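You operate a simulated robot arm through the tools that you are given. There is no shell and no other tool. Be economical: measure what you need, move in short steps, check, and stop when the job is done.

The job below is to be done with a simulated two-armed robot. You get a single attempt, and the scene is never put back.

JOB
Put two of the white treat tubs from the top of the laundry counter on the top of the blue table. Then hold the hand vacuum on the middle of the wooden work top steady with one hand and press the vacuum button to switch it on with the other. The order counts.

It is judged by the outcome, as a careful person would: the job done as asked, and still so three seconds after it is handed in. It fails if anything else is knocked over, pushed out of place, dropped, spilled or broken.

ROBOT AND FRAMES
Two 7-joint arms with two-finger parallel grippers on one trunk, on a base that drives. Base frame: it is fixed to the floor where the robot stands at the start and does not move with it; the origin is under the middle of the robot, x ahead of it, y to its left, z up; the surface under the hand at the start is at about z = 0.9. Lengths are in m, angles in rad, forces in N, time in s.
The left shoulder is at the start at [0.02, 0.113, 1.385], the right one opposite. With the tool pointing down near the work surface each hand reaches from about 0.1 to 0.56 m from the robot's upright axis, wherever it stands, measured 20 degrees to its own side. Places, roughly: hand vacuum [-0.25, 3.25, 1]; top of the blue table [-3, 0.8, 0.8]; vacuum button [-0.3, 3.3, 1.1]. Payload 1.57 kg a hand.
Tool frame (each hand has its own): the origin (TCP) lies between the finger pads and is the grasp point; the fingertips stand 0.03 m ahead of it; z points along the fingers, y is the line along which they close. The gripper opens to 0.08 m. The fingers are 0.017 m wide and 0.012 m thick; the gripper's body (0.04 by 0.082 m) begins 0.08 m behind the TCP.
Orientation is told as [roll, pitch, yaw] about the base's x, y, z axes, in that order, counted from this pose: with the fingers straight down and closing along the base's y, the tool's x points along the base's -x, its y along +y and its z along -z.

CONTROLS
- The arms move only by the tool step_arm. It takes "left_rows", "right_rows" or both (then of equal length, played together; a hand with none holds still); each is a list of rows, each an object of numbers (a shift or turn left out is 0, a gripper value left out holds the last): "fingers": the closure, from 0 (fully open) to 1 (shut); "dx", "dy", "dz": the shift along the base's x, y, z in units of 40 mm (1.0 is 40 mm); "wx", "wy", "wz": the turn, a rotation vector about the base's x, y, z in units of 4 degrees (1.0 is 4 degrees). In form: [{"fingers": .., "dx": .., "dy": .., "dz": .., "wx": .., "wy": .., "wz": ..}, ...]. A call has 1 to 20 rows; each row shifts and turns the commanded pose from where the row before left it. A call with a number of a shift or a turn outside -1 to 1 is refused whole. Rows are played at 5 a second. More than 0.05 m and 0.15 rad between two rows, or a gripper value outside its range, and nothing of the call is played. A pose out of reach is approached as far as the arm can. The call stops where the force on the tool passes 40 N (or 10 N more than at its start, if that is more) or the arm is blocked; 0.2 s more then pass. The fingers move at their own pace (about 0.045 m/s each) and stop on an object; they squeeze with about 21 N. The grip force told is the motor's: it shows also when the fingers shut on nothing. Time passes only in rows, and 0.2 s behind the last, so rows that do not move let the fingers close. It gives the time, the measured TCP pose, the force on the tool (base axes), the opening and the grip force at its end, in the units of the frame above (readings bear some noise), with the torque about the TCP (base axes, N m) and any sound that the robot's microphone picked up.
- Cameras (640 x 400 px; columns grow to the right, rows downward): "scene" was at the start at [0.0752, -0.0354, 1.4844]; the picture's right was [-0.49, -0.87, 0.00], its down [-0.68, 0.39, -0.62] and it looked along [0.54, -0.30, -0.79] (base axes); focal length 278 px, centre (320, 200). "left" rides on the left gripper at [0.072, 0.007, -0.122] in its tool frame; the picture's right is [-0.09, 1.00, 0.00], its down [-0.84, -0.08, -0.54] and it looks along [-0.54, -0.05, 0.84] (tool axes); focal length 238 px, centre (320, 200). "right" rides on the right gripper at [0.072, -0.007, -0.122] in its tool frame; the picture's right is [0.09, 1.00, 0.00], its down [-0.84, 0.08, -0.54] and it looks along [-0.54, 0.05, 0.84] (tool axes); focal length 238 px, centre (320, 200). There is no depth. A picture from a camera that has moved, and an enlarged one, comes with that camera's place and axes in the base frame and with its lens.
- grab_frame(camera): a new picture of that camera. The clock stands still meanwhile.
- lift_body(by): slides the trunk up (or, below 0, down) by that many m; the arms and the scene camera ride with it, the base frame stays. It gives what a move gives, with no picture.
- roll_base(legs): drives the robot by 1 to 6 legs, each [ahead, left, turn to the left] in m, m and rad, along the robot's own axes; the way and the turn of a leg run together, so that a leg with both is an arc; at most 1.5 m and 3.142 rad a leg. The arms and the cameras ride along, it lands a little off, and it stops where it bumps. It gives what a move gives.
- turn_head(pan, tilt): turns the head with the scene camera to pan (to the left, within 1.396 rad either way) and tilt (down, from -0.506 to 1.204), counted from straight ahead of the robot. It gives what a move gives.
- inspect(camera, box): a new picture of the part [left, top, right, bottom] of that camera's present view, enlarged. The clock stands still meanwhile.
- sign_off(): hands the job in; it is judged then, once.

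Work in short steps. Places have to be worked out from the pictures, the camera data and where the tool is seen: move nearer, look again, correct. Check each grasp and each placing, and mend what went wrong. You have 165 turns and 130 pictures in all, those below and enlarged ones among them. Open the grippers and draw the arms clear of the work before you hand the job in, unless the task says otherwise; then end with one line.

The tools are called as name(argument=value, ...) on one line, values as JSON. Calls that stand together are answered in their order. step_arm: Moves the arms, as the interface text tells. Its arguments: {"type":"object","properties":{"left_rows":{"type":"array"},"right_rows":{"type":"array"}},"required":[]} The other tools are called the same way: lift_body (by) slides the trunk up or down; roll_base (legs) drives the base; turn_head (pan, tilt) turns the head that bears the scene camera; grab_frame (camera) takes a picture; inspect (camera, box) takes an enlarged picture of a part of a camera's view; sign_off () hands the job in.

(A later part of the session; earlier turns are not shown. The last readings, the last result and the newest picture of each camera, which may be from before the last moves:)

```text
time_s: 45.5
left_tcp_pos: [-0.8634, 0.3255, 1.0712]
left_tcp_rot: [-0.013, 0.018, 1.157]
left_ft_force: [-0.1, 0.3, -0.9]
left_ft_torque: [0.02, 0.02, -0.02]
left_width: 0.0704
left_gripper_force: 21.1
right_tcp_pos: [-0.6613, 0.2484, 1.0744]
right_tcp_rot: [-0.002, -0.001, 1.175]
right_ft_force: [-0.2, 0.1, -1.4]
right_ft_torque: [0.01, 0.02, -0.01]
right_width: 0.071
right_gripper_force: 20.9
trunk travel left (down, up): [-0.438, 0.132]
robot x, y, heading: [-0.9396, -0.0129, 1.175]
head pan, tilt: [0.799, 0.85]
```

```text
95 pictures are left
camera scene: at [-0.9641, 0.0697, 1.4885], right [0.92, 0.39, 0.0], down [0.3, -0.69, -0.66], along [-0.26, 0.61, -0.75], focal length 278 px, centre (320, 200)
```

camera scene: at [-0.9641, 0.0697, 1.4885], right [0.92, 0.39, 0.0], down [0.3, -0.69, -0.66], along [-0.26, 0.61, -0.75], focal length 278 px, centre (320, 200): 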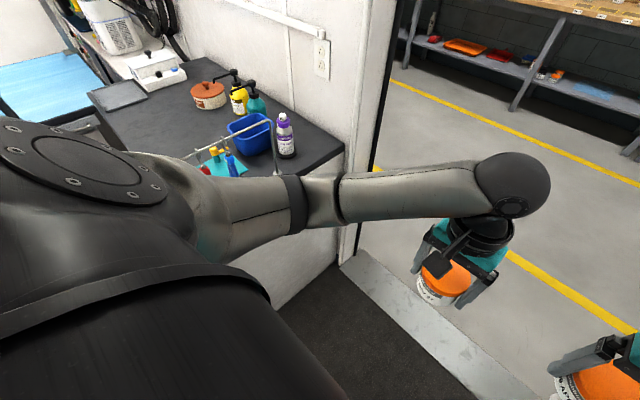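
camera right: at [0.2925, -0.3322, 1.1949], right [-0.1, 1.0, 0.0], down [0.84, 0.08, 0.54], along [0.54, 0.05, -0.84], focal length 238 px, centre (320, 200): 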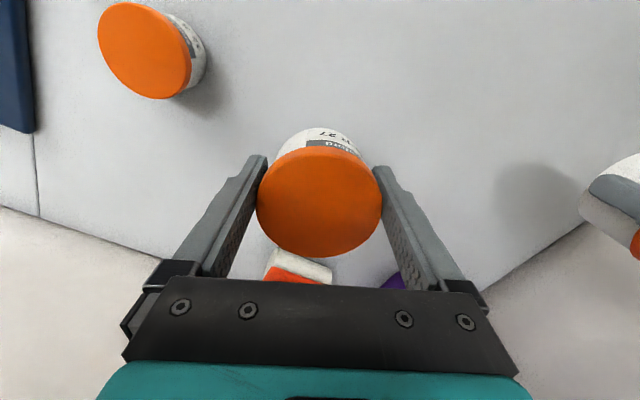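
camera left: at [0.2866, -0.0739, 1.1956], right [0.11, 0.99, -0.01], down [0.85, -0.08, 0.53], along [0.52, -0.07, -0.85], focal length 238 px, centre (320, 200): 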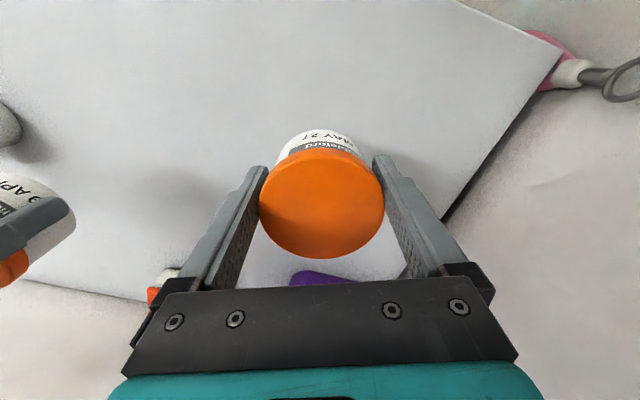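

A light-blue table top is visible inside the van, near (-2.85,0.82), matching the given place, so I don't need the door yet. I'll back up to mid-aisle and turn to face the rear.

roll_base(legs=[[-0.3, 0, 0], [0, 0, 1.571]])

turn_head(pan=0, tilt=0.6)

grab_frame(camera="scene")

```text
time_s: 51.4
left_tcp_pos: [-1.3914, -0.2213, 1.0711]
left_tcp_rot: [-0.009, 0.018, 2.738]
left_ft_force: [-0.3, 0.9, -1.3]
left_ft_torque: [0.03, -0.02, -0.01]
left_width: 0.0702
left_gripper_force: 21.2
right_tcp_pos: [-1.3175, -0.0166, 1.0737]
right_tcp_rot: [-0.001, 0.0, 2.755]
right_ft_force: [0.5, -0.5, -2.1]
right_ft_torque: [-0.01, 0.0, 0.0]
right_width: 0.0711
right_gripper_force: 21.5
trunk travel left (down, up): [-0.438, 0.132]
robot x, y, heading: [-1.0498, -0.2905, 2.75]
head pan, tilt: [0.799, 0.85]
```

```text
time_s: 52.5
left_tcp_pos: [-1.3921, -0.2215, 1.0725]
left_tcp_rot: [-0.01, 0.018, 2.738]
left_ft_force: [0.2, -0.7, -1.7]
left_ft_torque: [-0.01, -0.02, -0.01]
left_width: 0.0704
left_gripper_force: 21.1
right_tcp_pos: [-1.3164, -0.0174, 1.0743]
right_tcp_rot: [-0.001, 0.002, 2.754]
right_ft_force: [0.5, 0.0, -1.5]
right_ft_torque: [0.01, -0.02, 0.0]
right_width: 0.071
right_gripper_force: 21.2
trunk travel left (down, up): [-0.438, 0.132]
robot x, y, heading: [-1.0526, -0.2939, 2.758]
head pan, tilt: [0.0, 0.6]
```

```text
94 pictures are left
camera scene: at [-1.1435, -0.2522, 1.5094], right [0.37, 0.93, 0.0], down [0.52, -0.21, -0.82], along [-0.76, 0.31, -0.57], focal length 278 px, centre (320, 200)
```

scene: 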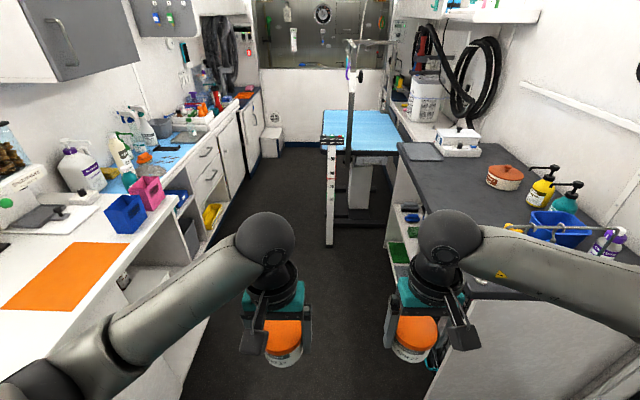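

The blue table is straight down the aisle on the right side, with a post and something like a ramp at its near-left. I'll zoom in and raise the trunk so the arms pass well above the counters.

inspect(camera="scene", box=[290, 30, 450, 130])

inspect(camera="scene", box=[290, 100, 450, 260])

lift_body(by=0.12)

```text
4.00 times, centred on (370, 80) of scene
camera zoom: at [-1.1435, -0.2522, 1.5094], right [0.37, 0.93, 0.0], down [0.52, -0.21, -0.82], along [-0.76, 0.31, -0.57], focal length 1114 px, centre (120, 680)
```

zoom: 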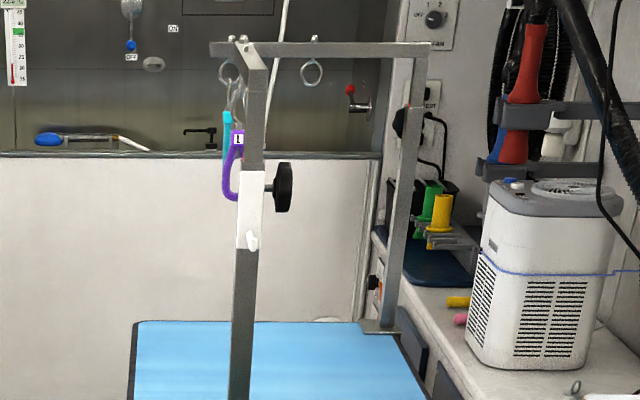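

```text
2.50 times, centred on (370, 180) of scene
camera zoom: at [-1.1435, -0.2522, 1.5094], right [0.37, 0.93, 0.0], down [0.52, -0.21, -0.82], along [-0.76, 0.31, -0.57], focal length 696 px, centre (195, 250)
```

zoom: 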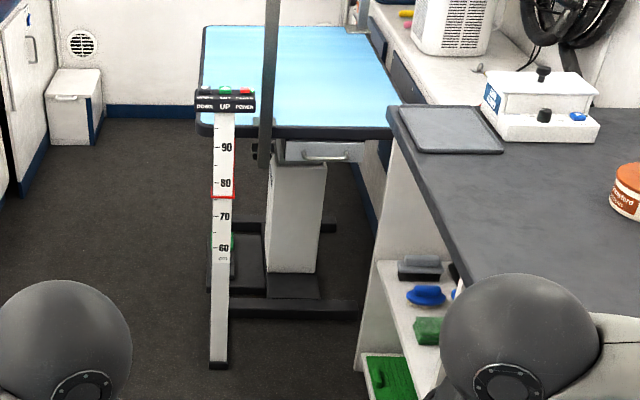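

```text
time_s: 54.0
left_tcp_pos: [-1.3917, -0.2211, 1.1917]
left_tcp_rot: [-0.011, 0.018, 2.74]
left_ft_force: [0.7, -0.5, -1.5]
left_ft_torque: [-0.02, -0.02, 0.01]
left_width: 0.0704
left_gripper_force: 21.5
right_tcp_pos: [-1.3172, -0.0173, 1.195]
right_tcp_rot: [-0.001, 0.0, 2.754]
right_ft_force: [-0.2, 0.5, -1.8]
right_ft_torque: [0.03, -0.01, 0.01]
right_width: 0.0709
right_gripper_force: 21.2
trunk travel left (down, up): [-0.558, 0.012]
robot x, y, heading: [-1.0501, -0.29, 2.757]
head pan, tilt: [0.0, 0.6]
```

The trunk is up. The table (height about 0.78) has a post at its near edge and a low control column at the near-left corner, so I'll approach its near end and look again.

roll_base(legs=[[0.4, 0, 0], [0.3, 0, 0]])

grab_frame(camera="scene")

```text
time_s: 58.1
left_tcp_pos: [-2.0395, 0.0366, 1.1937]
left_tcp_rot: [-0.011, 0.016, 2.744]
left_ft_force: [-0.1, 0.5, -1.4]
left_ft_torque: [-0.01, -0.02, 0.01]
left_width: 0.0702
left_gripper_force: 21.3
right_tcp_pos: [-1.9656, 0.2408, 1.1929]
right_tcp_rot: [-0.002, -0.002, 2.76]
right_ft_force: [0.6, -0.1, -1.2]
right_ft_torque: [-0.04, -0.01, -0.01]
right_width: 0.0708
right_gripper_force: 20.6
trunk travel left (down, up): [-0.558, 0.012]
robot x, y, heading: [-1.6999, -0.0325, 2.766]
head pan, tilt: [0.0, 0.6]
```

```text
91 pictures are left
camera scene: at [-1.7921, 0.0078, 1.6294], right [0.37, 0.93, 0.0], down [0.53, -0.21, -0.82], along [-0.77, 0.3, -0.57], focal length 278 px, centre (320, 200)
```

scene: 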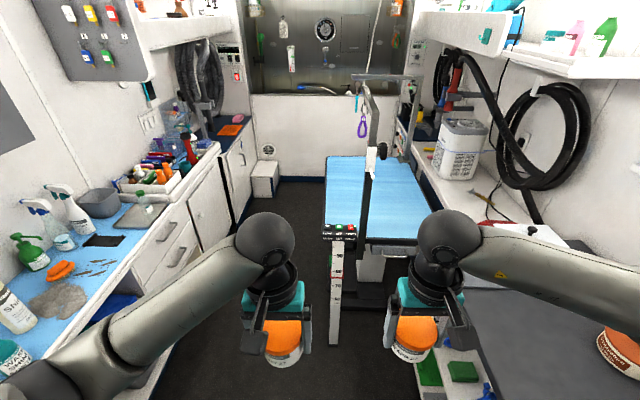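

The left aisle edge is about 0.6 m left and the table's long left edge is open, so I'll stand beside that edge. First I retract the hands a bit, then turn right 90° here, where the raised tubs clear everything, and shift left in the aisle.

step_arm(left_rows=[{"dx": 0.8, "dy": -0.32}, {"dx": 0.8, "dy": -0.32}, {}], right_rows=[{"dx": 0.8, "dy": -0.32}, {"dx": 0.8, "dy": -0.32}, {}])

roll_base(legs=[[0, 0, -0.8], [0, 0, -0.79], [-0.28, 0, 0]])

turn_head(pan=1.1, tilt=0.75)

grab_frame(camera="scene")

```text
time_s: 58.9
left_tcp_pos: [-1.9749, 0.0127, 1.192]
left_tcp_rot: [-0.011, 0.017, 2.744]
left_ft_force: [-0.6, -1.1, -0.6]
left_ft_torque: [0.0, 0.0, -0.01]
left_width: 0.0702
left_gripper_force: 20.8
right_tcp_pos: [-1.9016, 0.216, 1.1938]
right_tcp_rot: [0.0, 0.0, 2.761]
right_ft_force: [-0.1, 0.1, -0.9]
right_ft_torque: [0.0, 0.04, -0.01]
right_width: 0.0706
right_gripper_force: 20.6
trunk travel left (down, up): [-0.558, 0.012]
robot x, y, heading: [-1.7003, -0.028, 2.766]
head pan, tilt: [0.0, 0.6]
```

```text
time_s: 65.1
left_tcp_pos: [-1.7607, -0.0176, 1.1921]
left_tcp_rot: [-0.011, 0.018, 1.14]
left_ft_force: [0.2, -0.4, -1.9]
left_ft_torque: [0.03, 0.01, -0.01]
left_width: 0.0702
left_gripper_force: 21.0
right_tcp_pos: [-1.5607, -0.0976, 1.1948]
right_tcp_rot: [-0.003, 0.0, 1.157]
right_ft_force: [-0.2, 1.0, -1.8]
right_ft_torque: [0.01, 0.0, 0.02]
right_width: 0.0707
right_gripper_force: 21.3
trunk travel left (down, up): [-0.558, 0.012]
robot x, y, heading: [-1.8149, -0.2943, 1.157]
head pan, tilt: [0.0, 0.6]
```

```text
time_s: 66.4
left_tcp_pos: [-1.7601, -0.0162, 1.1915]
left_tcp_rot: [-0.01, 0.019, 1.14]
left_ft_force: [-0.5, 0.8, -2.3]
left_ft_torque: [0.02, 0.0, 0.0]
left_width: 0.0704
left_gripper_force: 21.2
right_tcp_pos: [-1.5594, -0.096, 1.193]
right_tcp_rot: [-0.003, 0.0, 1.156]
right_ft_force: [1.2, -0.4, -0.9]
right_ft_torque: [-0.03, -0.05, -0.02]
right_width: 0.0706
right_gripper_force: 20.9
trunk travel left (down, up): [-0.558, 0.012]
robot x, y, heading: [-1.8089, -0.2909, 1.155]
head pan, tilt: [1.1, 0.75]
```

```text
90 pictures are left
camera scene: at [-1.8621, -0.2153, 1.6165], right [0.77, 0.63, 0.0], down [0.43, -0.53, -0.73], along [-0.46, 0.57, -0.68], focal length 278 px, centre (320, 200)
```

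scene: 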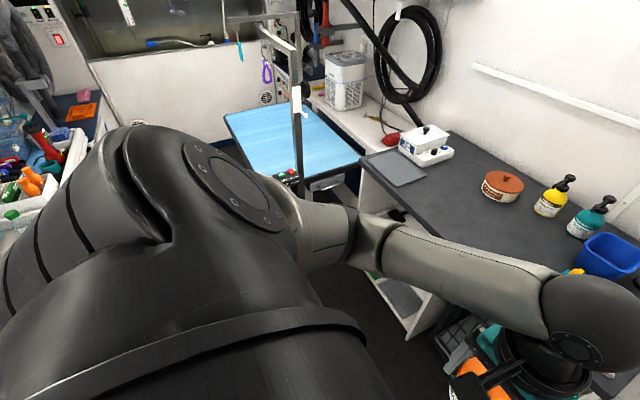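

The table's left edge is about 0.255 m ahead of my axis, running from 1.04 to 1.83 m to my left; the post and column sit farther in than my hands. I'll slide left alongside in two legs.

roll_base(legs=[[0, 0.75, 0]])

turn_head(pan=0.6, tilt=0.9)

grab_frame(camera="scene")

```text
time_s: 70.5
left_tcp_pos: [-2.4591, 0.2845, 1.1928]
left_tcp_rot: [-0.01, 0.017, 1.149]
left_ft_force: [0.5, -0.7, 0.1]
left_ft_torque: [0.01, 0.0, -0.02]
left_width: 0.0704
left_gripper_force: 21.2
right_tcp_pos: [-2.2584, 0.2075, 1.1935]
right_tcp_rot: [-0.002, -0.001, 1.166]
right_ft_force: [0.1, 0.9, -1.7]
right_ft_torque: [-0.04, 0.02, -0.03]
right_width: 0.0707
right_gripper_force: 21.2
trunk travel left (down, up): [-0.558, 0.012]
robot x, y, heading: [-2.5078, 0.0105, 1.168]
head pan, tilt: [1.1, 0.75]
```

```text
time_s: 71.5
left_tcp_pos: [-2.4602, 0.2836, 1.1913]
left_tcp_rot: [-0.011, 0.019, 1.149]
left_ft_force: [-0.1, 0.6, -1.1]
left_ft_torque: [0.03, -0.01, -0.03]
left_width: 0.0704
left_gripper_force: 21.0
right_tcp_pos: [-2.2579, 0.2069, 1.194]
right_tcp_rot: [-0.001, 0.001, 1.166]
right_ft_force: [0.3, 0.3, -0.9]
right_ft_torque: [-0.02, 0.01, 0.04]
right_width: 0.0708
right_gripper_force: 21.4
trunk travel left (down, up): [-0.558, 0.012]
robot x, y, heading: [-2.5071, 0.0098, 1.166]
head pan, tilt: [0.6, 0.901]
```

```text
89 pictures are left
camera scene: at [-2.5205, 0.0956, 1.6046], right [0.98, 0.2, 0.0], down [0.15, -0.77, -0.62], along [-0.12, 0.61, -0.78], focal length 278 px, centre (320, 200)
```

scene: 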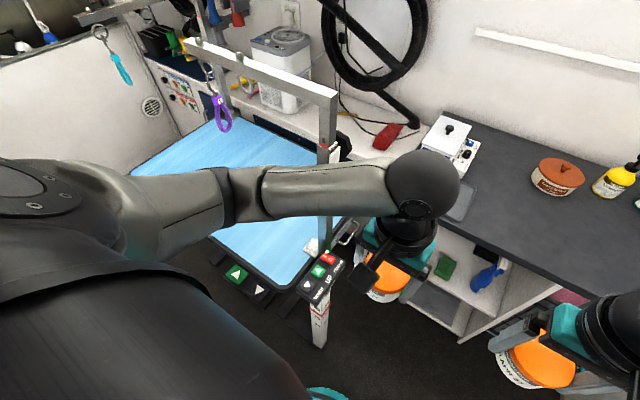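

I want to check the up/down pad near the table's corner before going on, since I must not press it with the base.

inspect(camera="scene", box=[180, 200, 380, 360])

turn_head(pan=1.1, tilt=1.1)

grab_frame(camera="scene")

```text
2.50 times, centred on (280, 280) of scene
camera zoom: at [-2.5205, 0.0956, 1.6046], right [0.98, 0.2, 0.0], down [0.15, -0.77, -0.62], along [-0.12, 0.61, -0.78], focal length 696 px, centre (420, 0)
```

zoom: 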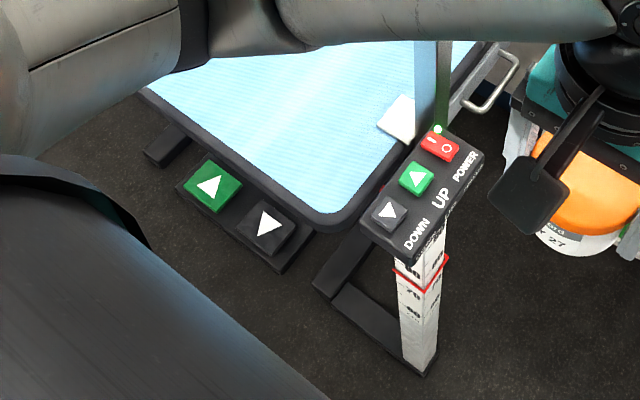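

```text
time_s: 72.4
left_tcp_pos: [-2.4586, 0.2852, 1.1915]
left_tcp_rot: [-0.009, 0.018, 1.148]
left_ft_force: [0.4, 0.1, -0.4]
left_ft_torque: [0.01, -0.02, 0.02]
left_width: 0.0705
left_gripper_force: 21.1
right_tcp_pos: [-2.2585, 0.2075, 1.1941]
right_tcp_rot: [0.0, 0.0, 1.165]
right_ft_force: [0.7, 1.0, -1.1]
right_ft_torque: [-0.01, -0.01, 0.01]
right_width: 0.0706
right_gripper_force: 20.9
trunk travel left (down, up): [-0.558, 0.012]
robot x, y, heading: [-2.5068, 0.0096, 1.17]
head pan, tilt: [1.1, 1.1]
```

```text
87 pictures are left
camera scene: at [-2.546, 0.0701, 1.5908], right [0.77, 0.64, 0.0], down [0.57, -0.68, -0.45], along [-0.29, 0.35, -0.89], focal length 278 px, centre (320, 200)
```

scene: 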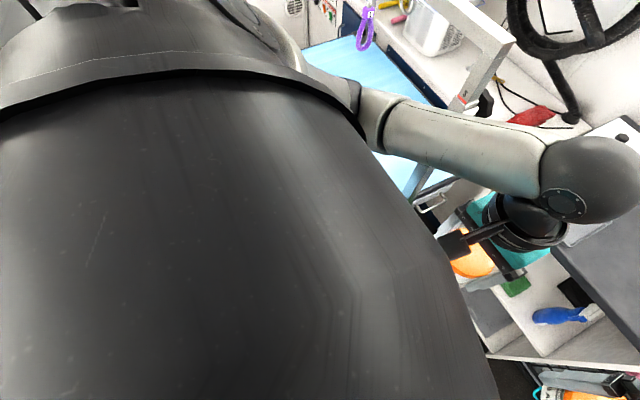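

A foot pedal lies on the floor about 0.30 m ahead of my track, so I'll back off 7 cm more before sliding the rest of the way.

roll_base(legs=[[-0.07, 0, 0], [0, 0.68, 0]])

turn_head(pan=0, tilt=0.95)

grab_frame(camera="scene")

```text
time_s: 76.7
left_tcp_pos: [-3.1093, 0.4818, 1.1931]
left_tcp_rot: [-0.011, 0.017, 1.161]
left_ft_force: [0.2, 0.4, -1.1]
left_ft_torque: [-0.02, -0.01, 0.0]
left_width: 0.0701
left_gripper_force: 21.5
right_tcp_pos: [-2.9066, 0.4059, 1.193]
right_tcp_rot: [-0.002, 0.001, 1.176]
right_ft_force: [0.6, -0.3, -1.7]
right_ft_torque: [-0.03, 0.03, 0.02]
right_width: 0.0707
right_gripper_force: 21.1
trunk travel left (down, up): [-0.558, 0.012]
robot x, y, heading: [-3.1565, 0.2094, 1.175]
head pan, tilt: [1.1, 1.1]
```

```text
time_s: 78.0
left_tcp_pos: [-3.1089, 0.482, 1.1918]
left_tcp_rot: [-0.012, 0.018, 1.16]
left_ft_force: [0.0, -0.5, -1.8]
left_ft_torque: [-0.01, 0.03, -0.01]
left_width: 0.0702
left_gripper_force: 21.1
right_tcp_pos: [-2.9067, 0.4058, 1.1943]
right_tcp_rot: [-0.003, -0.002, 1.175]
right_ft_force: [-0.8, 0.1, 0.0]
right_ft_torque: [0.0, 0.02, -0.01]
right_width: 0.0708
right_gripper_force: 21.2
trunk travel left (down, up): [-0.558, 0.012]
robot x, y, heading: [-3.1595, 0.2053, 1.179]
head pan, tilt: [0.0, 0.949]
```

```text
86 pictures are left
camera scene: at [-3.1252, 0.2854, 1.601], right [0.92, -0.38, 0.0], down [-0.31, -0.75, -0.58], along [0.22, 0.54, -0.81], focal length 278 px, centre (320, 200)
```

scene: 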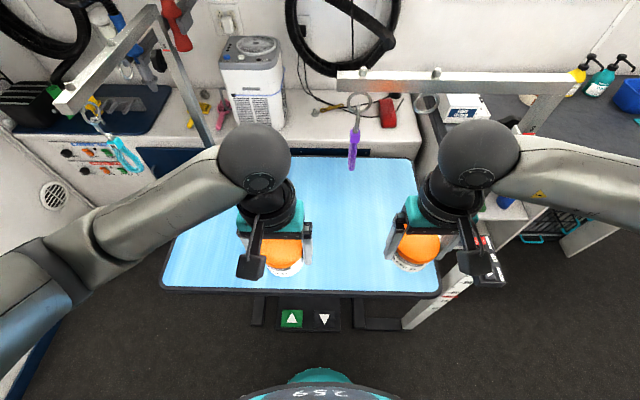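

I'm squarely beside the table: its edge is about 0.345 m ahead and a purple loop hangs near 0.50 ahead, 0.07 right. I'll lower the trunk first, then reach in to 0.42 m ahead with the right hand shifted slightly right.

lift_body(by=-0.25)

step_arm(left_rows=[{"dx": 0.34, "dy": 0.84}, {"dx": 0.34, "dy": 0.84}, {"dx": 0.34, "dy": 0.84}, {"dx": 0.34, "dy": 0.83}, {}], right_rows=[{"dx": 0.58, "dy": 0.74}, {"dx": 0.58, "dy": 0.74}, {"dx": 0.58, "dy": 0.74}, {"dx": 0.58, "dy": 0.74}, {}])

grab_frame(camera="left")

grab_frame(camera="right")

grab_frame(camera="scene")

```text
time_s: 80.6
left_tcp_pos: [-3.1086, 0.482, 0.9424]
left_tcp_rot: [-0.011, 0.019, 1.158]
left_ft_force: [-0.2, -0.4, -1.0]
left_ft_torque: [-0.02, -0.01, -0.02]
left_width: 0.0705
left_gripper_force: 21.3
right_tcp_pos: [-2.9069, 0.4053, 0.9433]
right_tcp_rot: [-0.001, 0.0, 1.175]
right_ft_force: [0.3, -0.1, -1.4]
right_ft_torque: [-0.03, 0.01, 0.08]
right_width: 0.0704
right_gripper_force: 21.0
trunk travel left (down, up): [-0.308, 0.262]
robot x, y, heading: [-3.1597, 0.205, 1.17]
head pan, tilt: [0.0, 0.949]
```

```text
time_s: 81.8
left_tcp_pos: [-3.0543, 0.6147, 0.9421]
left_tcp_rot: [-0.011, 0.017, 1.158]
left_ft_force: [0.0, -1.0, -0.9]
left_ft_torque: [-0.02, 0.06, -0.01]
left_width: 0.0703
left_gripper_force: 21.3
right_tcp_pos: [-2.8157, 0.5255, 0.9418]
right_tcp_rot: [-0.002, 0.001, 1.177]
right_ft_force: [0.2, 0.1, -1.5]
right_ft_torque: [0.01, 0.02, 0.01]
right_width: 0.0706
right_gripper_force: 21.1
trunk travel left (down, up): [-0.308, 0.262]
robot x, y, heading: [-3.1567, 0.2071, 1.175]
head pan, tilt: [0.0, 0.949]
```

```text
85 pictures are left
camera left: at [-3.09, 0.5555, 1.0659], right [-0.88, 0.48, -0.01], down [0.4, 0.75, 0.53], along [0.27, 0.46, -0.85], focal length 238 px, centre (320, 200)
```

left: 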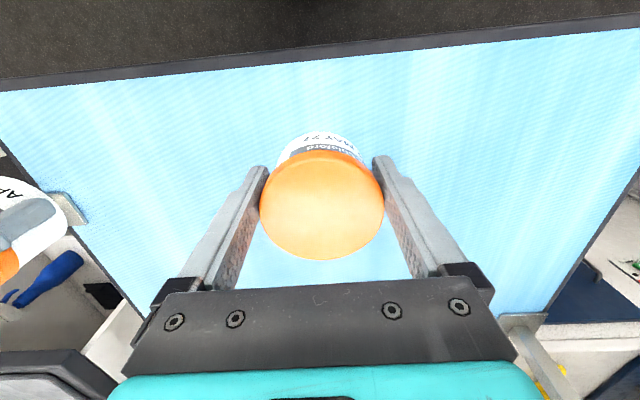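

```text
84 pictures are left
camera right: at [-2.8368, 0.4562, 1.0638], right [-0.95, 0.3, 0.0], down [0.25, 0.8, 0.54], along [0.16, 0.52, -0.84], focal length 238 px, centre (320, 200)
```

right: 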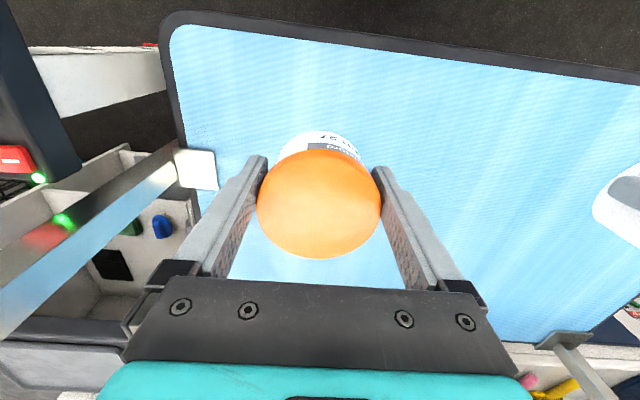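

```text
83 pictures are left
camera scene: at [-3.1253, 0.2852, 1.351], right [0.92, -0.38, 0.0], down [-0.31, -0.75, -0.58], along [0.22, 0.54, -0.81], focal length 278 px, centre (320, 200)
```

scene: 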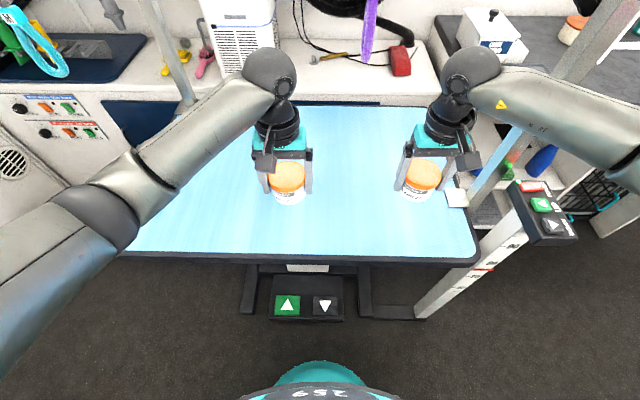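

Both tubs hang over the table with room around them. The table top is near z≈0.775, so contact should come at TCP≈0.82; I'll descend quickly to 0.845, then gently.

step_arm(left_rows=[{"dz": -0.8}, {"dz": -0.8}, {"dz": -0.5}, {"dz": -0.25}, {}], right_rows=[{"dz": -0.8}, {"dz": -0.8}, {"dz": -0.5}, {"dz": -0.25}, {}])

step_arm(left_rows=[{"dz": -0.12}, {"dz": -0.12}], right_rows=[{"dz": -0.12}, {"dz": -0.12}])

```text
time_s: 83.0
left_tcp_pos: [-3.0552, 0.6158, 0.8486]
left_tcp_rot: [-0.011, 0.017, 1.158]
left_ft_force: [1.0, 0.0, -0.8]
left_ft_torque: [-0.01, 0.0, -0.01]
left_width: 0.0706
left_gripper_force: 21.1
right_tcp_pos: [-2.8144, 0.5241, 0.8488]
right_tcp_rot: [-0.003, 0.0, 1.175]
right_ft_force: [0.1, -0.3, 0.0]
right_ft_torque: [-0.01, -0.02, -0.01]
right_width: 0.0706
right_gripper_force: 21.5
trunk travel left (down, up): [-0.308, 0.262]
robot x, y, heading: [-3.1564, 0.2076, 1.175]
head pan, tilt: [0.0, 0.949]
```

```text
time_s: 83.6
left_tcp_pos: [-3.0545, 0.6174, 0.838]
left_tcp_rot: [-0.013, 0.017, 1.16]
left_ft_force: [-0.4, -0.4, -1.1]
left_ft_torque: [0.0, 0.01, 0.0]
left_width: 0.0703
left_gripper_force: 21.4
right_tcp_pos: [-2.815, 0.5231, 0.8405]
right_tcp_rot: [-0.001, -0.001, 1.173]
right_ft_force: [0.3, -0.1, -0.2]
right_ft_torque: [-0.03, -0.02, 0.01]
right_width: 0.0705
right_gripper_force: 21.1
trunk travel left (down, up): [-0.308, 0.262]
robot x, y, heading: [-3.1601, 0.2054, 1.175]
head pan, tilt: [0.0, 0.949]
```

No contact yet; I continue down in small steps.

step_arm(left_rows=[{"dz": -0.12}, {"dz": -0.12}], right_rows=[{"dz": -0.12}, {"dz": -0.12}])

step_arm(left_rows=[{"dz": -0.1}, {"dz": -0.05}], right_rows=[{"dz": -0.1}, {"dz": -0.05}])

inspect(camera="scene", box=[230, 120, 470, 270])

```text
time_s: 84.2
left_tcp_pos: [-3.0532, 0.6155, 0.8294]
left_tcp_rot: [-0.011, 0.017, 1.159]
left_ft_force: [0.5, 0.6, -1.6]
left_ft_torque: [-0.02, -0.01, 0.03]
left_width: 0.0701
left_gripper_force: 21.8
right_tcp_pos: [-2.8148, 0.523, 0.83]
right_tcp_rot: [-0.004, -0.001, 1.175]
right_ft_force: [-0.7, -0.8, -1.4]
right_ft_torque: [-0.01, 0.03, 0.0]
right_width: 0.0706
right_gripper_force: 20.6
trunk travel left (down, up): [-0.308, 0.262]
robot x, y, heading: [-3.1531, 0.2119, 1.175]
head pan, tilt: [0.0, 0.949]
```

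```text
time_s: 84.8
left_tcp_pos: [-3.0549, 0.6154, 0.8226]
left_tcp_rot: [-0.011, 0.017, 1.158]
left_ft_force: [0.2, -0.4, -1.4]
left_ft_torque: [-0.01, -0.03, -0.04]
left_width: 0.0705
left_gripper_force: 21.0
right_tcp_pos: [-2.8156, 0.5239, 0.8246]
right_tcp_rot: [-0.002, 0.0, 1.175]
right_ft_force: [1.0, -1.0, -1.4]
right_ft_torque: [0.03, -0.01, 0.0]
right_width: 0.0707
right_gripper_force: 21.1
trunk travel left (down, up): [-0.308, 0.262]
robot x, y, heading: [-3.1603, 0.206, 1.176]
head pan, tilt: [0.0, 0.949]
```

```text
2.67 times, centred on (350, 195) of scene
camera zoom: at [-3.1251, 0.2854, 1.351], right [0.92, -0.38, 0.0], down [-0.31, -0.75, -0.58], along [0.22, 0.54, -0.81], focal length 743 px, centre (240, 213)
```

zoom: 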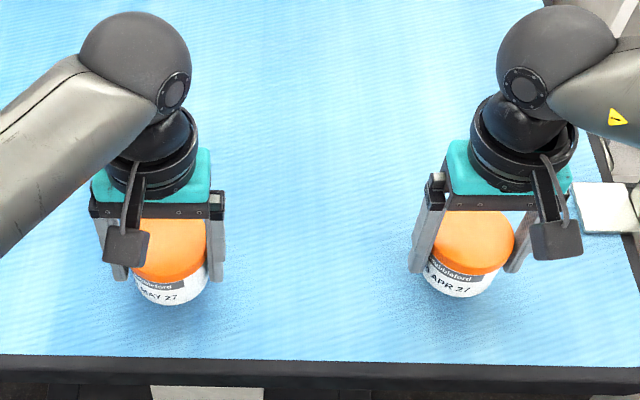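

Still free of contact, with the shadows close underneath. More small steps.

step_arm(left_rows=[{"dz": -0.1}, {"dz": -0.05}], right_rows=[{"dz": -0.1}, {"dz": -0.05}])

step_arm(left_rows=[{"dz": -0.1}, {"dz": -0.05}], right_rows=[{"dz": -0.1}, {"dz": -0.05}])

```text
time_s: 85.4
left_tcp_pos: [-3.0541, 0.616, 0.8165]
left_tcp_rot: [-0.01, 0.018, 1.159]
left_ft_force: [-0.2, 0.1, -1.2]
left_ft_torque: [-0.05, 0.04, 0.01]
left_width: 0.0706
left_gripper_force: 20.7
right_tcp_pos: [-2.8145, 0.5238, 0.8175]
right_tcp_rot: [-0.004, 0.001, 1.174]
right_ft_force: [0.2, 0.4, -1.7]
right_ft_torque: [-0.02, 0.01, 0.0]
right_width: 0.0706
right_gripper_force: 21.2
trunk travel left (down, up): [-0.308, 0.262]
robot x, y, heading: [-3.1578, 0.2094, 1.177]
head pan, tilt: [0.0, 0.949]
```

```text
time_s: 86.0
left_tcp_pos: [-3.055, 0.6149, 0.8108]
left_tcp_rot: [-0.01, 0.016, 1.16]
left_ft_force: [0.1, -0.5, -0.3]
left_ft_torque: [0.02, -0.01, -0.01]
left_width: 0.0703
left_gripper_force: 21.3
right_tcp_pos: [-2.8137, 0.524, 0.8123]
right_tcp_rot: [-0.001, -0.001, 1.176]
right_ft_force: [-0.1, 0.2, -1.8]
right_ft_torque: [-0.01, -0.01, 0.0]
right_width: 0.0705
right_gripper_force: 21.4
trunk travel left (down, up): [-0.308, 0.262]
robot x, y, heading: [-3.1534, 0.2103, 1.178]
head pan, tilt: [0.0, 0.949]
```

Still no contact; continuing in the same small steps.

step_arm(left_rows=[{"dz": -0.1}, {"dz": -0.07}], right_rows=[{"dz": -0.1}, {"dz": -0.07}])

step_arm(left_rows=[{"dz": -0.1}, {"dz": -0.07}], right_rows=[{"dz": -0.1}, {"dz": -0.07}])

grab_frame(camera="left")

```text
time_s: 86.6
left_tcp_pos: [-3.0545, 0.6151, 0.8024]
left_tcp_rot: [-0.01, 0.02, 1.16]
left_ft_force: [0.9, 0.1, -1.4]
left_ft_torque: [-0.03, 0.02, 0.02]
left_width: 0.0699
left_gripper_force: 21.2
right_tcp_pos: [-2.815, 0.5229, 0.8067]
right_tcp_rot: [0.0, 0.002, 1.175]
right_ft_force: [-0.5, 0.0, -0.9]
right_ft_torque: [0.01, 0.0, -0.05]
right_width: 0.0708
right_gripper_force: 21.7
trunk travel left (down, up): [-0.308, 0.262]
robot x, y, heading: [-3.158, 0.2071, 1.179]
head pan, tilt: [0.0, 0.949]
```

```text
time_s: 87.2
left_tcp_pos: [-3.0525, 0.6148, 0.8007]
left_tcp_rot: [-0.014, 0.01, 1.157]
left_ft_force: [-1.6, -2.5, 21.2]
left_ft_torque: [0.38, -0.16, 0.04]
left_width: 0.0706
left_gripper_force: 21.2
right_tcp_pos: [-2.8153, 0.524, 0.8025]
right_tcp_rot: [-0.002, -0.002, 1.175]
right_ft_force: [0.2, -3.3, 14.4]
right_ft_torque: [-0.34, 0.09, 0.03]
right_width: 0.0704
right_gripper_force: 21.1
trunk travel left (down, up): [-0.308, 0.262]
robot x, y, heading: [-3.1567, 0.206, 1.178]
head pan, tilt: [0.0, 0.949]
```

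```text
81 pictures are left
camera left: at [-3.0902, 0.5535, 0.9237], right [-0.87, 0.48, -0.02], down [0.4, 0.74, 0.54], along [0.27, 0.46, -0.84], focal length 238 px, centre (320, 200)
```

left: 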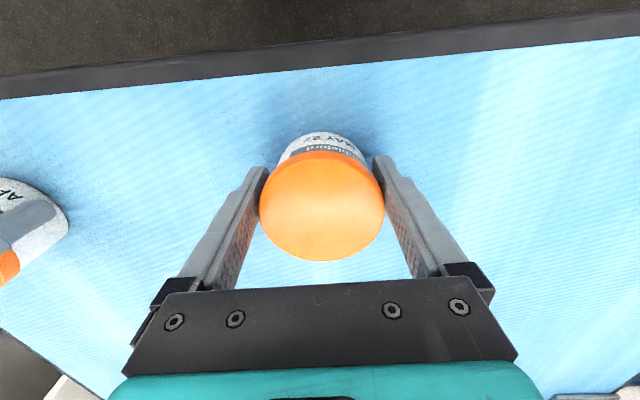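

Both tubs touch down (15–21 N). I relieve the pressure slightly, open, and lift straight up.

step_arm(left_rows=[{"dz": 0.06}, {"fingers": 0}, {}, {}, {}, {"dz": 0.3}, {"dz": 0.7}, {"dz": 1}, {"dz": 1}, {}], right_rows=[{"dz": 0.04}, {"fingers": 0}, {}, {}, {}, {"dz": 0.3}, {"dz": 0.7}, {"dz": 1}, {"dz": 1}, {}])

grab_frame(camera="scene")

```text
time_s: 89.4
left_tcp_pos: [-3.0529, 0.6147, 0.9187]
left_tcp_rot: [-0.01, 0.018, 1.158]
left_ft_force: [-0.4, -0.9, 0.4]
left_ft_torque: [0.01, -0.07, -0.01]
left_width: 0.0801
left_gripper_force: 0.1
right_tcp_pos: [-2.8148, 0.5254, 0.9218]
right_tcp_rot: [-0.001, -0.001, 1.174]
right_ft_force: [0.2, -0.1, 0.5]
right_ft_torque: [0.0, -0.02, -0.02]
right_width: 0.08
right_gripper_force: 0.1
trunk travel left (down, up): [-0.308, 0.262]
robot x, y, heading: [-3.1588, 0.2074, 1.175]
head pan, tilt: [0.0, 0.949]
```

```text
80 pictures are left
camera scene: at [-3.1251, 0.2853, 1.351], right [0.92, -0.38, 0.0], down [-0.31, -0.75, -0.58], along [0.22, 0.54, -0.81], focal length 278 px, centre (320, 200)
```

scene: 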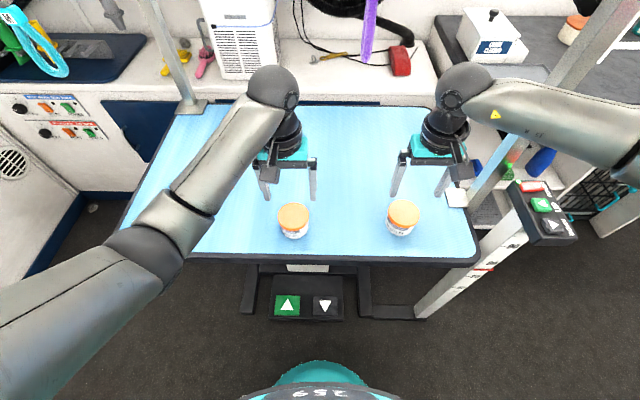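

Both tubs stand upright on the blue table. I'll draw the hands back, raise the trunk, and return along the aisle toward the lead that has to be rehung.

step_arm(left_rows=[{"dx": -0.34, "dy": -0.84}, {"dx": -0.34, "dy": -0.84}, {"dx": -0.34, "dy": -0.84}, {"dx": -0.34, "dy": -0.83}, {}], right_rows=[{"dx": -0.58, "dy": -0.74}, {"dx": -0.58, "dy": -0.74}, {"dx": -0.58, "dy": -0.74}, {"dx": -0.58, "dy": -0.74}, {}])

lift_body(by=0.25)

roll_base(legs=[[0, -0.7, 0], [0, -0.7, 0], [0.33, 0, 0]])

turn_head(pan=-0.9, tilt=0.6)

grab_frame(camera="scene")

```text
time_s: 90.6
left_tcp_pos: [-3.1044, 0.4813, 0.917]
left_tcp_rot: [-0.008, 0.018, 1.159]
left_ft_force: [0.2, -0.8, 0.7]
left_ft_torque: [-0.02, -0.01, 0.0]
left_width: 0.0799
left_gripper_force: 0.1
right_tcp_pos: [-2.9067, 0.4079, 0.9195]
right_tcp_rot: [-0.003, -0.002, 1.175]
right_ft_force: [-0.2, -0.8, 0.7]
right_ft_torque: [0.01, -0.03, 0.03]
right_width: 0.0799
right_gripper_force: 0.1
trunk travel left (down, up): [-0.308, 0.262]
robot x, y, heading: [-3.1591, 0.2091, 1.179]
head pan, tilt: [0.0, 0.949]
```

```text
time_s: 93.2
left_tcp_pos: [-3.1065, 0.4819, 1.1661]
left_tcp_rot: [-0.011, 0.017, 1.159]
left_ft_force: [-0.3, -1.0, -0.3]
left_ft_torque: [-0.02, 0.0, 0.0]
left_width: 0.08
left_gripper_force: 0.1
right_tcp_pos: [-2.9052, 0.4078, 1.1683]
right_tcp_rot: [-0.003, 0.002, 1.176]
right_ft_force: [0.3, 0.5, 0.2]
right_ft_torque: [0.02, 0.0, -0.01]
right_width: 0.0799
right_gripper_force: 0.1
trunk travel left (down, up): [-0.558, 0.012]
robot x, y, heading: [-3.1562, 0.2053, 1.178]
head pan, tilt: [0.0, 0.949]
```

```text
time_s: 102.1
left_tcp_pos: [-1.712, 0.2607, 1.1663]
left_tcp_rot: [-0.01, 0.017, 1.165]
left_ft_force: [0.5, -0.1, -0.5]
left_ft_torque: [0.03, 0.02, -0.03]
left_width: 0.0802
left_gripper_force: 0.0
right_tcp_pos: [-1.5115, 0.1869, 1.1699]
right_tcp_rot: [-0.002, 0.001, 1.181]
right_ft_force: [-0.6, -0.3, -0.2]
right_ft_torque: [-0.03, -0.01, -0.02]
right_width: 0.0801
right_gripper_force: 0.1
trunk travel left (down, up): [-0.558, 0.012]
robot x, y, heading: [-1.7628, -0.0129, 1.182]
head pan, tilt: [0.0, 0.949]
```

```text
time_s: 103.3
left_tcp_pos: [-1.7119, 0.2592, 1.1668]
left_tcp_rot: [-0.009, 0.015, 1.164]
left_ft_force: [0.3, -0.2, -0.9]
left_ft_torque: [0.02, -0.03, 0.01]
left_width: 0.0802
left_gripper_force: 0.0
right_tcp_pos: [-1.5108, 0.1863, 1.1695]
right_tcp_rot: [-0.002, 0.0, 1.182]
right_ft_force: [0.3, 0.0, -0.5]
right_ft_torque: [0.05, 0.0, -0.03]
right_width: 0.0799
right_gripper_force: 0.1
trunk travel left (down, up): [-0.558, 0.012]
robot x, y, heading: [-1.759, -0.0163, 1.19]
head pan, tilt: [-0.901, 0.6]
```

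```text
79 pictures are left
camera scene: at [-1.6728, 0.0202, 1.6294], right [0.28, -0.96, 0.0], down [-0.54, -0.16, -0.82], along [0.79, 0.23, -0.57], focal length 278 px, centre (320, 200)
```

scene: 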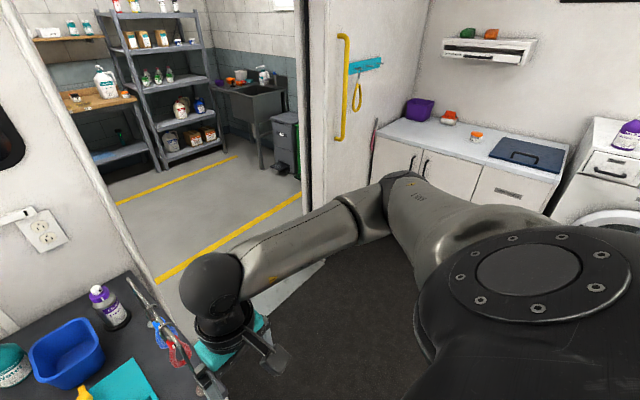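

The front counter and the pink lead are visible ahead. I zoom on the lead, then slide on toward it.

inspect(camera="scene", box=[320, 20, 480, 220])

roll_base(legs=[[0, -0.7, 0], [0, -0.6, -0.02]])

turn_head(pan=-0.5, tilt=0.6)

grab_frame(camera="scene")

```text
2.00 times, centred on (400, 120) of scene
camera zoom: at [-1.6728, 0.0202, 1.6294], right [0.28, -0.96, 0.0], down [-0.54, -0.16, -0.82], along [0.79, 0.23, -0.57], focal length 557 px, centre (160, 360)
```

zoom: 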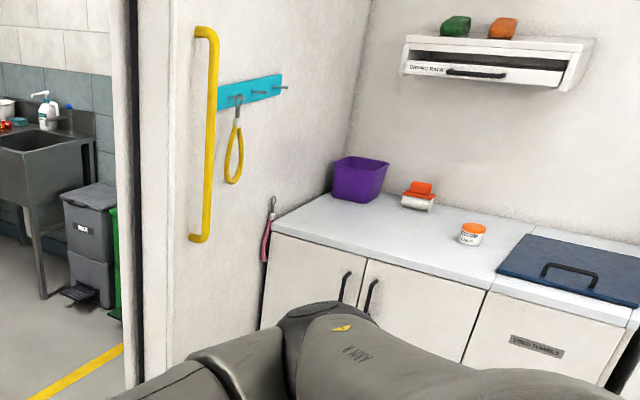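

```text
time_s: 110.2
left_tcp_pos: [-0.5041, -0.2285, 1.1667]
left_tcp_rot: [-0.011, 0.019, 1.163]
left_ft_force: [-0.8, -0.5, -0.4]
left_ft_torque: [-0.01, 0.0, 0.01]
left_width: 0.0799
left_gripper_force: 0.1
right_tcp_pos: [-0.3044, -0.2991, 1.1702]
right_tcp_rot: [-0.002, -0.001, 1.179]
right_ft_force: [0.3, 0.0, -0.3]
right_ft_torque: [0.05, 0.01, 0.01]
right_width: 0.0801
right_gripper_force: 0.0
trunk travel left (down, up): [-0.558, 0.012]
robot x, y, heading: [-0.5516, -0.5064, 1.181]
head pan, tilt: [-0.901, 0.6]
```

```text
time_s: 111.1
left_tcp_pos: [-0.5052, -0.2267, 1.1666]
left_tcp_rot: [-0.01, 0.018, 1.166]
left_ft_force: [0.2, -0.1, 0.2]
left_ft_torque: [-0.02, 0.02, 0.01]
left_width: 0.0799
left_gripper_force: 0.1
right_tcp_pos: [-0.3041, -0.3019, 1.1705]
right_tcp_rot: [-0.002, 0.001, 1.18]
right_ft_force: [0.3, 0.9, -0.3]
right_ft_torque: [-0.01, 0.01, -0.01]
right_width: 0.0801
right_gripper_force: 0.0
trunk travel left (down, up): [-0.558, 0.012]
robot x, y, heading: [-0.5514, -0.5035, 1.18]
head pan, tilt: [-0.499, 0.6]
```

```text
77 pictures are left
camera scene: at [-0.4818, -0.4355, 1.6294], right [0.63, -0.78, 0.0], down [-0.44, -0.36, -0.83], along [0.64, 0.52, -0.56], focal length 278 px, centre (320, 200)
```

scene: 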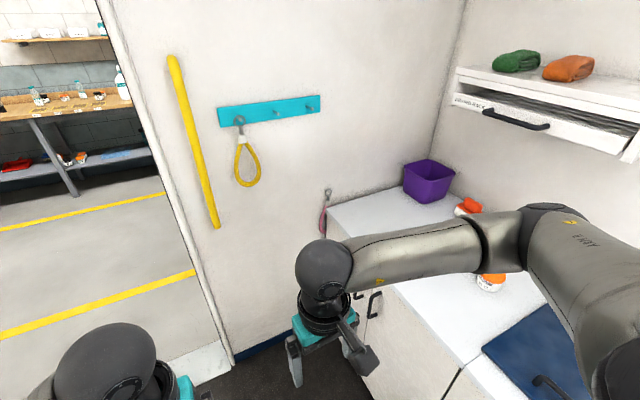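

inspect(camera="scene", box=[280, 160, 380, 250])

inspect(camera="scene", box=[200, 80, 340, 200])

```text
4.44 times, centred on (330, 205) of scene
camera zoom: at [-0.4818, -0.4355, 1.6294], right [0.63, -0.78, 0.0], down [-0.44, -0.36, -0.83], along [0.64, 0.52, -0.56], focal length 1238 px, centre (276, 178)
```

zoom: 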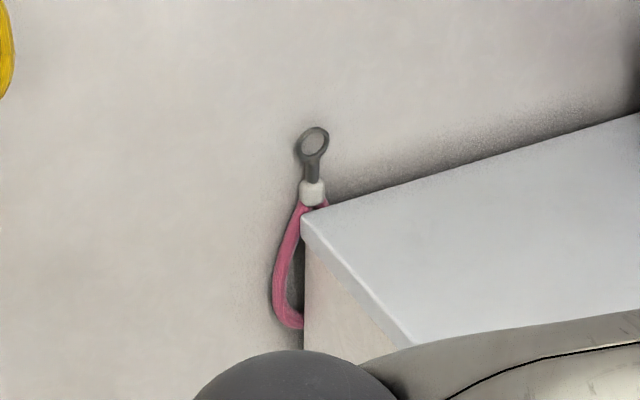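

```text
3.33 times, centred on (270, 140) of scene
camera zoom: at [-0.4818, -0.4355, 1.6294], right [0.63, -0.78, 0.0], down [-0.44, -0.36, -0.83], along [0.64, 0.52, -0.56], focal length 928 px, centre (487, 400)
```

zoom: 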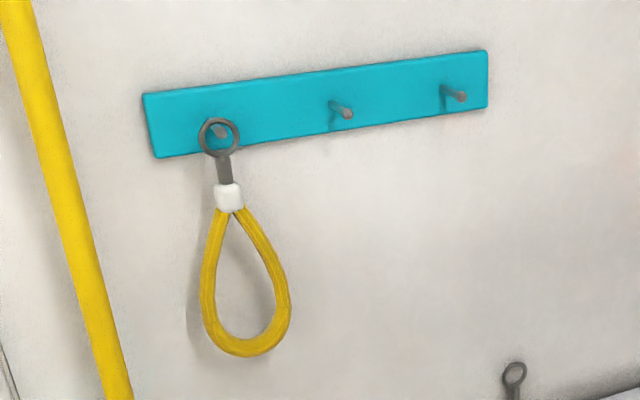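

The pink lead is wedged, ring up, between the counter's side and the wall: ring centre ≈[0.333,0.180,0.974]. Its peg 3 tip is near [0.235,0.18,1.355]. I'll move up facing the wall so the right hand can reach it.

roll_base(legs=[[0, -0.29, -0.006], [0.46, 0, 0]])

turn_head(pan=-0.45, tilt=0.75)

grab_frame(camera="scene")

grab_frame(camera="right")

```text
time_s: 115.5
left_tcp_pos: [-0.0476, 0.0927, 1.1679]
left_tcp_rot: [-0.01, 0.019, 1.146]
left_ft_force: [-0.1, 0.2, 0.1]
left_ft_torque: [-0.02, -0.04, -0.04]
left_width: 0.08
left_gripper_force: 0.0
right_tcp_pos: [0.1508, 0.0158, 1.1682]
right_tcp_rot: [-0.002, 0.0, 1.16]
right_ft_force: [0.2, 0.0, -0.5]
right_ft_torque: [-0.04, 0.01, 0.01]
right_width: 0.08
right_gripper_force: 0.2
trunk travel left (down, up): [-0.558, 0.012]
robot x, y, heading: [-0.1054, -0.1818, 1.163]
head pan, tilt: [-0.499, 0.6]
```

```text
time_s: 116.2
left_tcp_pos: [-0.048, 0.0916, 1.1666]
left_tcp_rot: [-0.011, 0.017, 1.144]
left_ft_force: [-0.1, 0.3, 0.3]
left_ft_torque: [0.02, 0.01, -0.01]
left_width: 0.0797
left_gripper_force: 0.1
right_tcp_pos: [0.1516, 0.0157, 1.1692]
right_tcp_rot: [0.0, 0.0, 1.161]
right_ft_force: [-0.1, 0.2, -0.2]
right_ft_torque: [-0.01, 0.03, -0.03]
right_width: 0.0803
right_gripper_force: 0.0
trunk travel left (down, up): [-0.558, 0.012]
robot x, y, heading: [-0.0992, -0.1786, 1.165]
head pan, tilt: [-0.45, 0.75]
```

```text
74 pictures are left
camera scene: at [-0.0365, -0.1174, 1.6166], right [0.65, -0.76, 0.0], down [-0.52, -0.45, -0.73], along [0.55, 0.48, -0.68], focal length 278 px, centre (320, 200)
```

scene: 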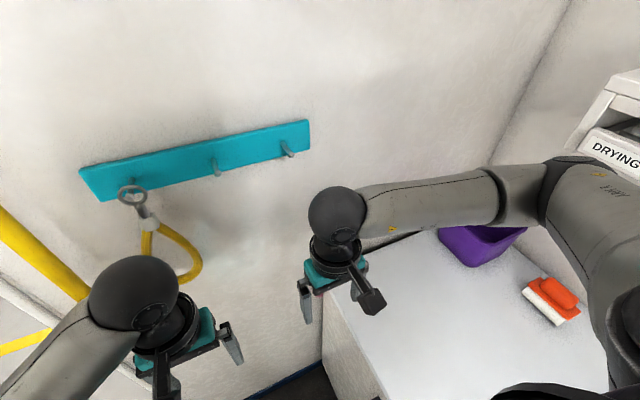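

```text
73 pictures are left
camera right: at [0.1276, -0.053, 1.2914], right [-0.95, 0.31, 0.0], down [0.26, 0.8, 0.54], along [0.17, 0.51, -0.84], focal length 238 px, centre (320, 200)
```

right: 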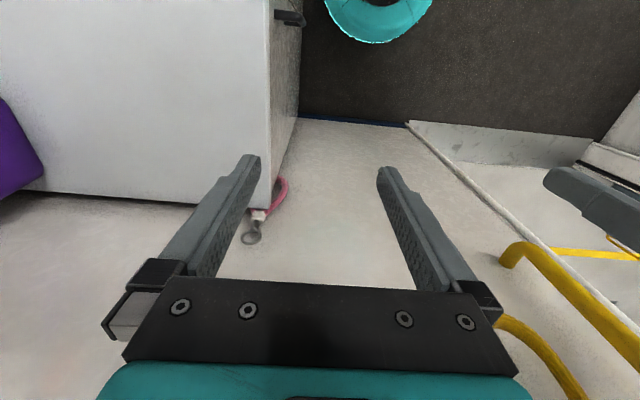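

Closing sideways on the ring's outer edges from above, with the tool tilted about 20° toward the wall, should hold it like a pendulum and leave its hole free for the peg. I draw the left hand back from the yellow lead, tilt the right tool, lower the trunk 0.1 m and edge forward 5 cm.

step_arm(left_rows=[{"dx": -0.33, "dy": -0.77}, {"dx": -0.33, "dy": -0.77}, {"dx": -0.33, "dy": -0.77}, {}, {}], right_rows=[{"wx": 0.92, "wy": -0.39}, {"wx": 0.92, "wy": -0.39}, {"wx": 0.92, "wy": -0.39}, {"wx": 0.92, "wy": -0.39}, {"wx": 0.92, "wy": -0.39}])

lift_body(by=-0.1)

roll_base(legs=[[0.05, 0, 0]])

grab_frame(camera="right")

```text
time_s: 117.4
left_tcp_pos: [-0.0897, -0.0018, 1.1667]
left_tcp_rot: [-0.01, 0.016, 1.145]
left_ft_force: [0.1, -0.1, 0.4]
left_ft_torque: [0.01, 0.0, 0.01]
left_width: 0.0801
left_gripper_force: 0.1
right_tcp_pos: [0.1501, 0.0143, 1.1703]
right_tcp_rot: [0.001, -0.35, 1.159]
right_ft_force: [0.9, 0.1, -0.2]
right_ft_torque: [0.03, 0.0, 0.0]
right_width: 0.0802
right_gripper_force: 0.0
trunk travel left (down, up): [-0.558, 0.012]
robot x, y, heading: [-0.0988, -0.1827, 1.159]
head pan, tilt: [-0.45, 0.75]
```

```text
time_s: 118.7
left_tcp_pos: [-0.0893, -0.0022, 1.0666]
left_tcp_rot: [-0.012, 0.018, 1.144]
left_ft_force: [-0.3, -0.9, 0.6]
left_ft_torque: [0.01, -0.02, 0.05]
left_width: 0.08
left_gripper_force: 0.2
right_tcp_pos: [0.151, 0.0156, 1.0707]
right_tcp_rot: [0.002, -0.348, 1.16]
right_ft_force: [0.3, 0.8, 0.4]
right_ft_torque: [-0.02, 0.0, 0.02]
right_width: 0.0802
right_gripper_force: 0.1
trunk travel left (down, up): [-0.458, 0.112]
robot x, y, heading: [-0.1009, -0.1824, 1.166]
head pan, tilt: [-0.45, 0.75]
```

```text
time_s: 119.6
left_tcp_pos: [-0.0694, 0.0457, 1.0666]
left_tcp_rot: [-0.011, 0.017, 1.143]
left_ft_force: [-0.2, 0.1, -0.1]
left_ft_torque: [-0.03, -0.01, -0.02]
left_width: 0.0799
left_gripper_force: 0.1
right_tcp_pos: [0.1703, 0.0618, 1.069]
right_tcp_rot: [0.001, -0.347, 1.161]
right_ft_force: [-0.2, 0.2, 0.1]
right_ft_torque: [-0.01, 0.01, -0.02]
right_width: 0.0801
right_gripper_force: 0.1
trunk travel left (down, up): [-0.458, 0.112]
robot x, y, heading: [-0.0829, -0.1351, 1.161]
head pan, tilt: [-0.45, 0.75]
```

```text
72 pictures are left
camera right: at [0.1336, -0.0406, 1.1591], right [-0.95, 0.32, -0.03], down [0.17, 0.58, 0.79], along [0.27, 0.75, -0.61], focal length 238 px, centre (320, 200)
```

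right: 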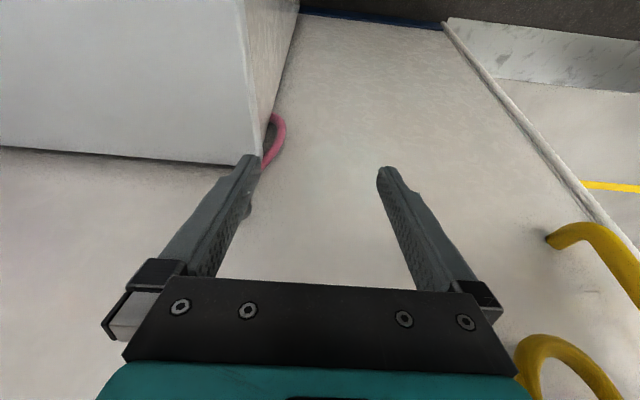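

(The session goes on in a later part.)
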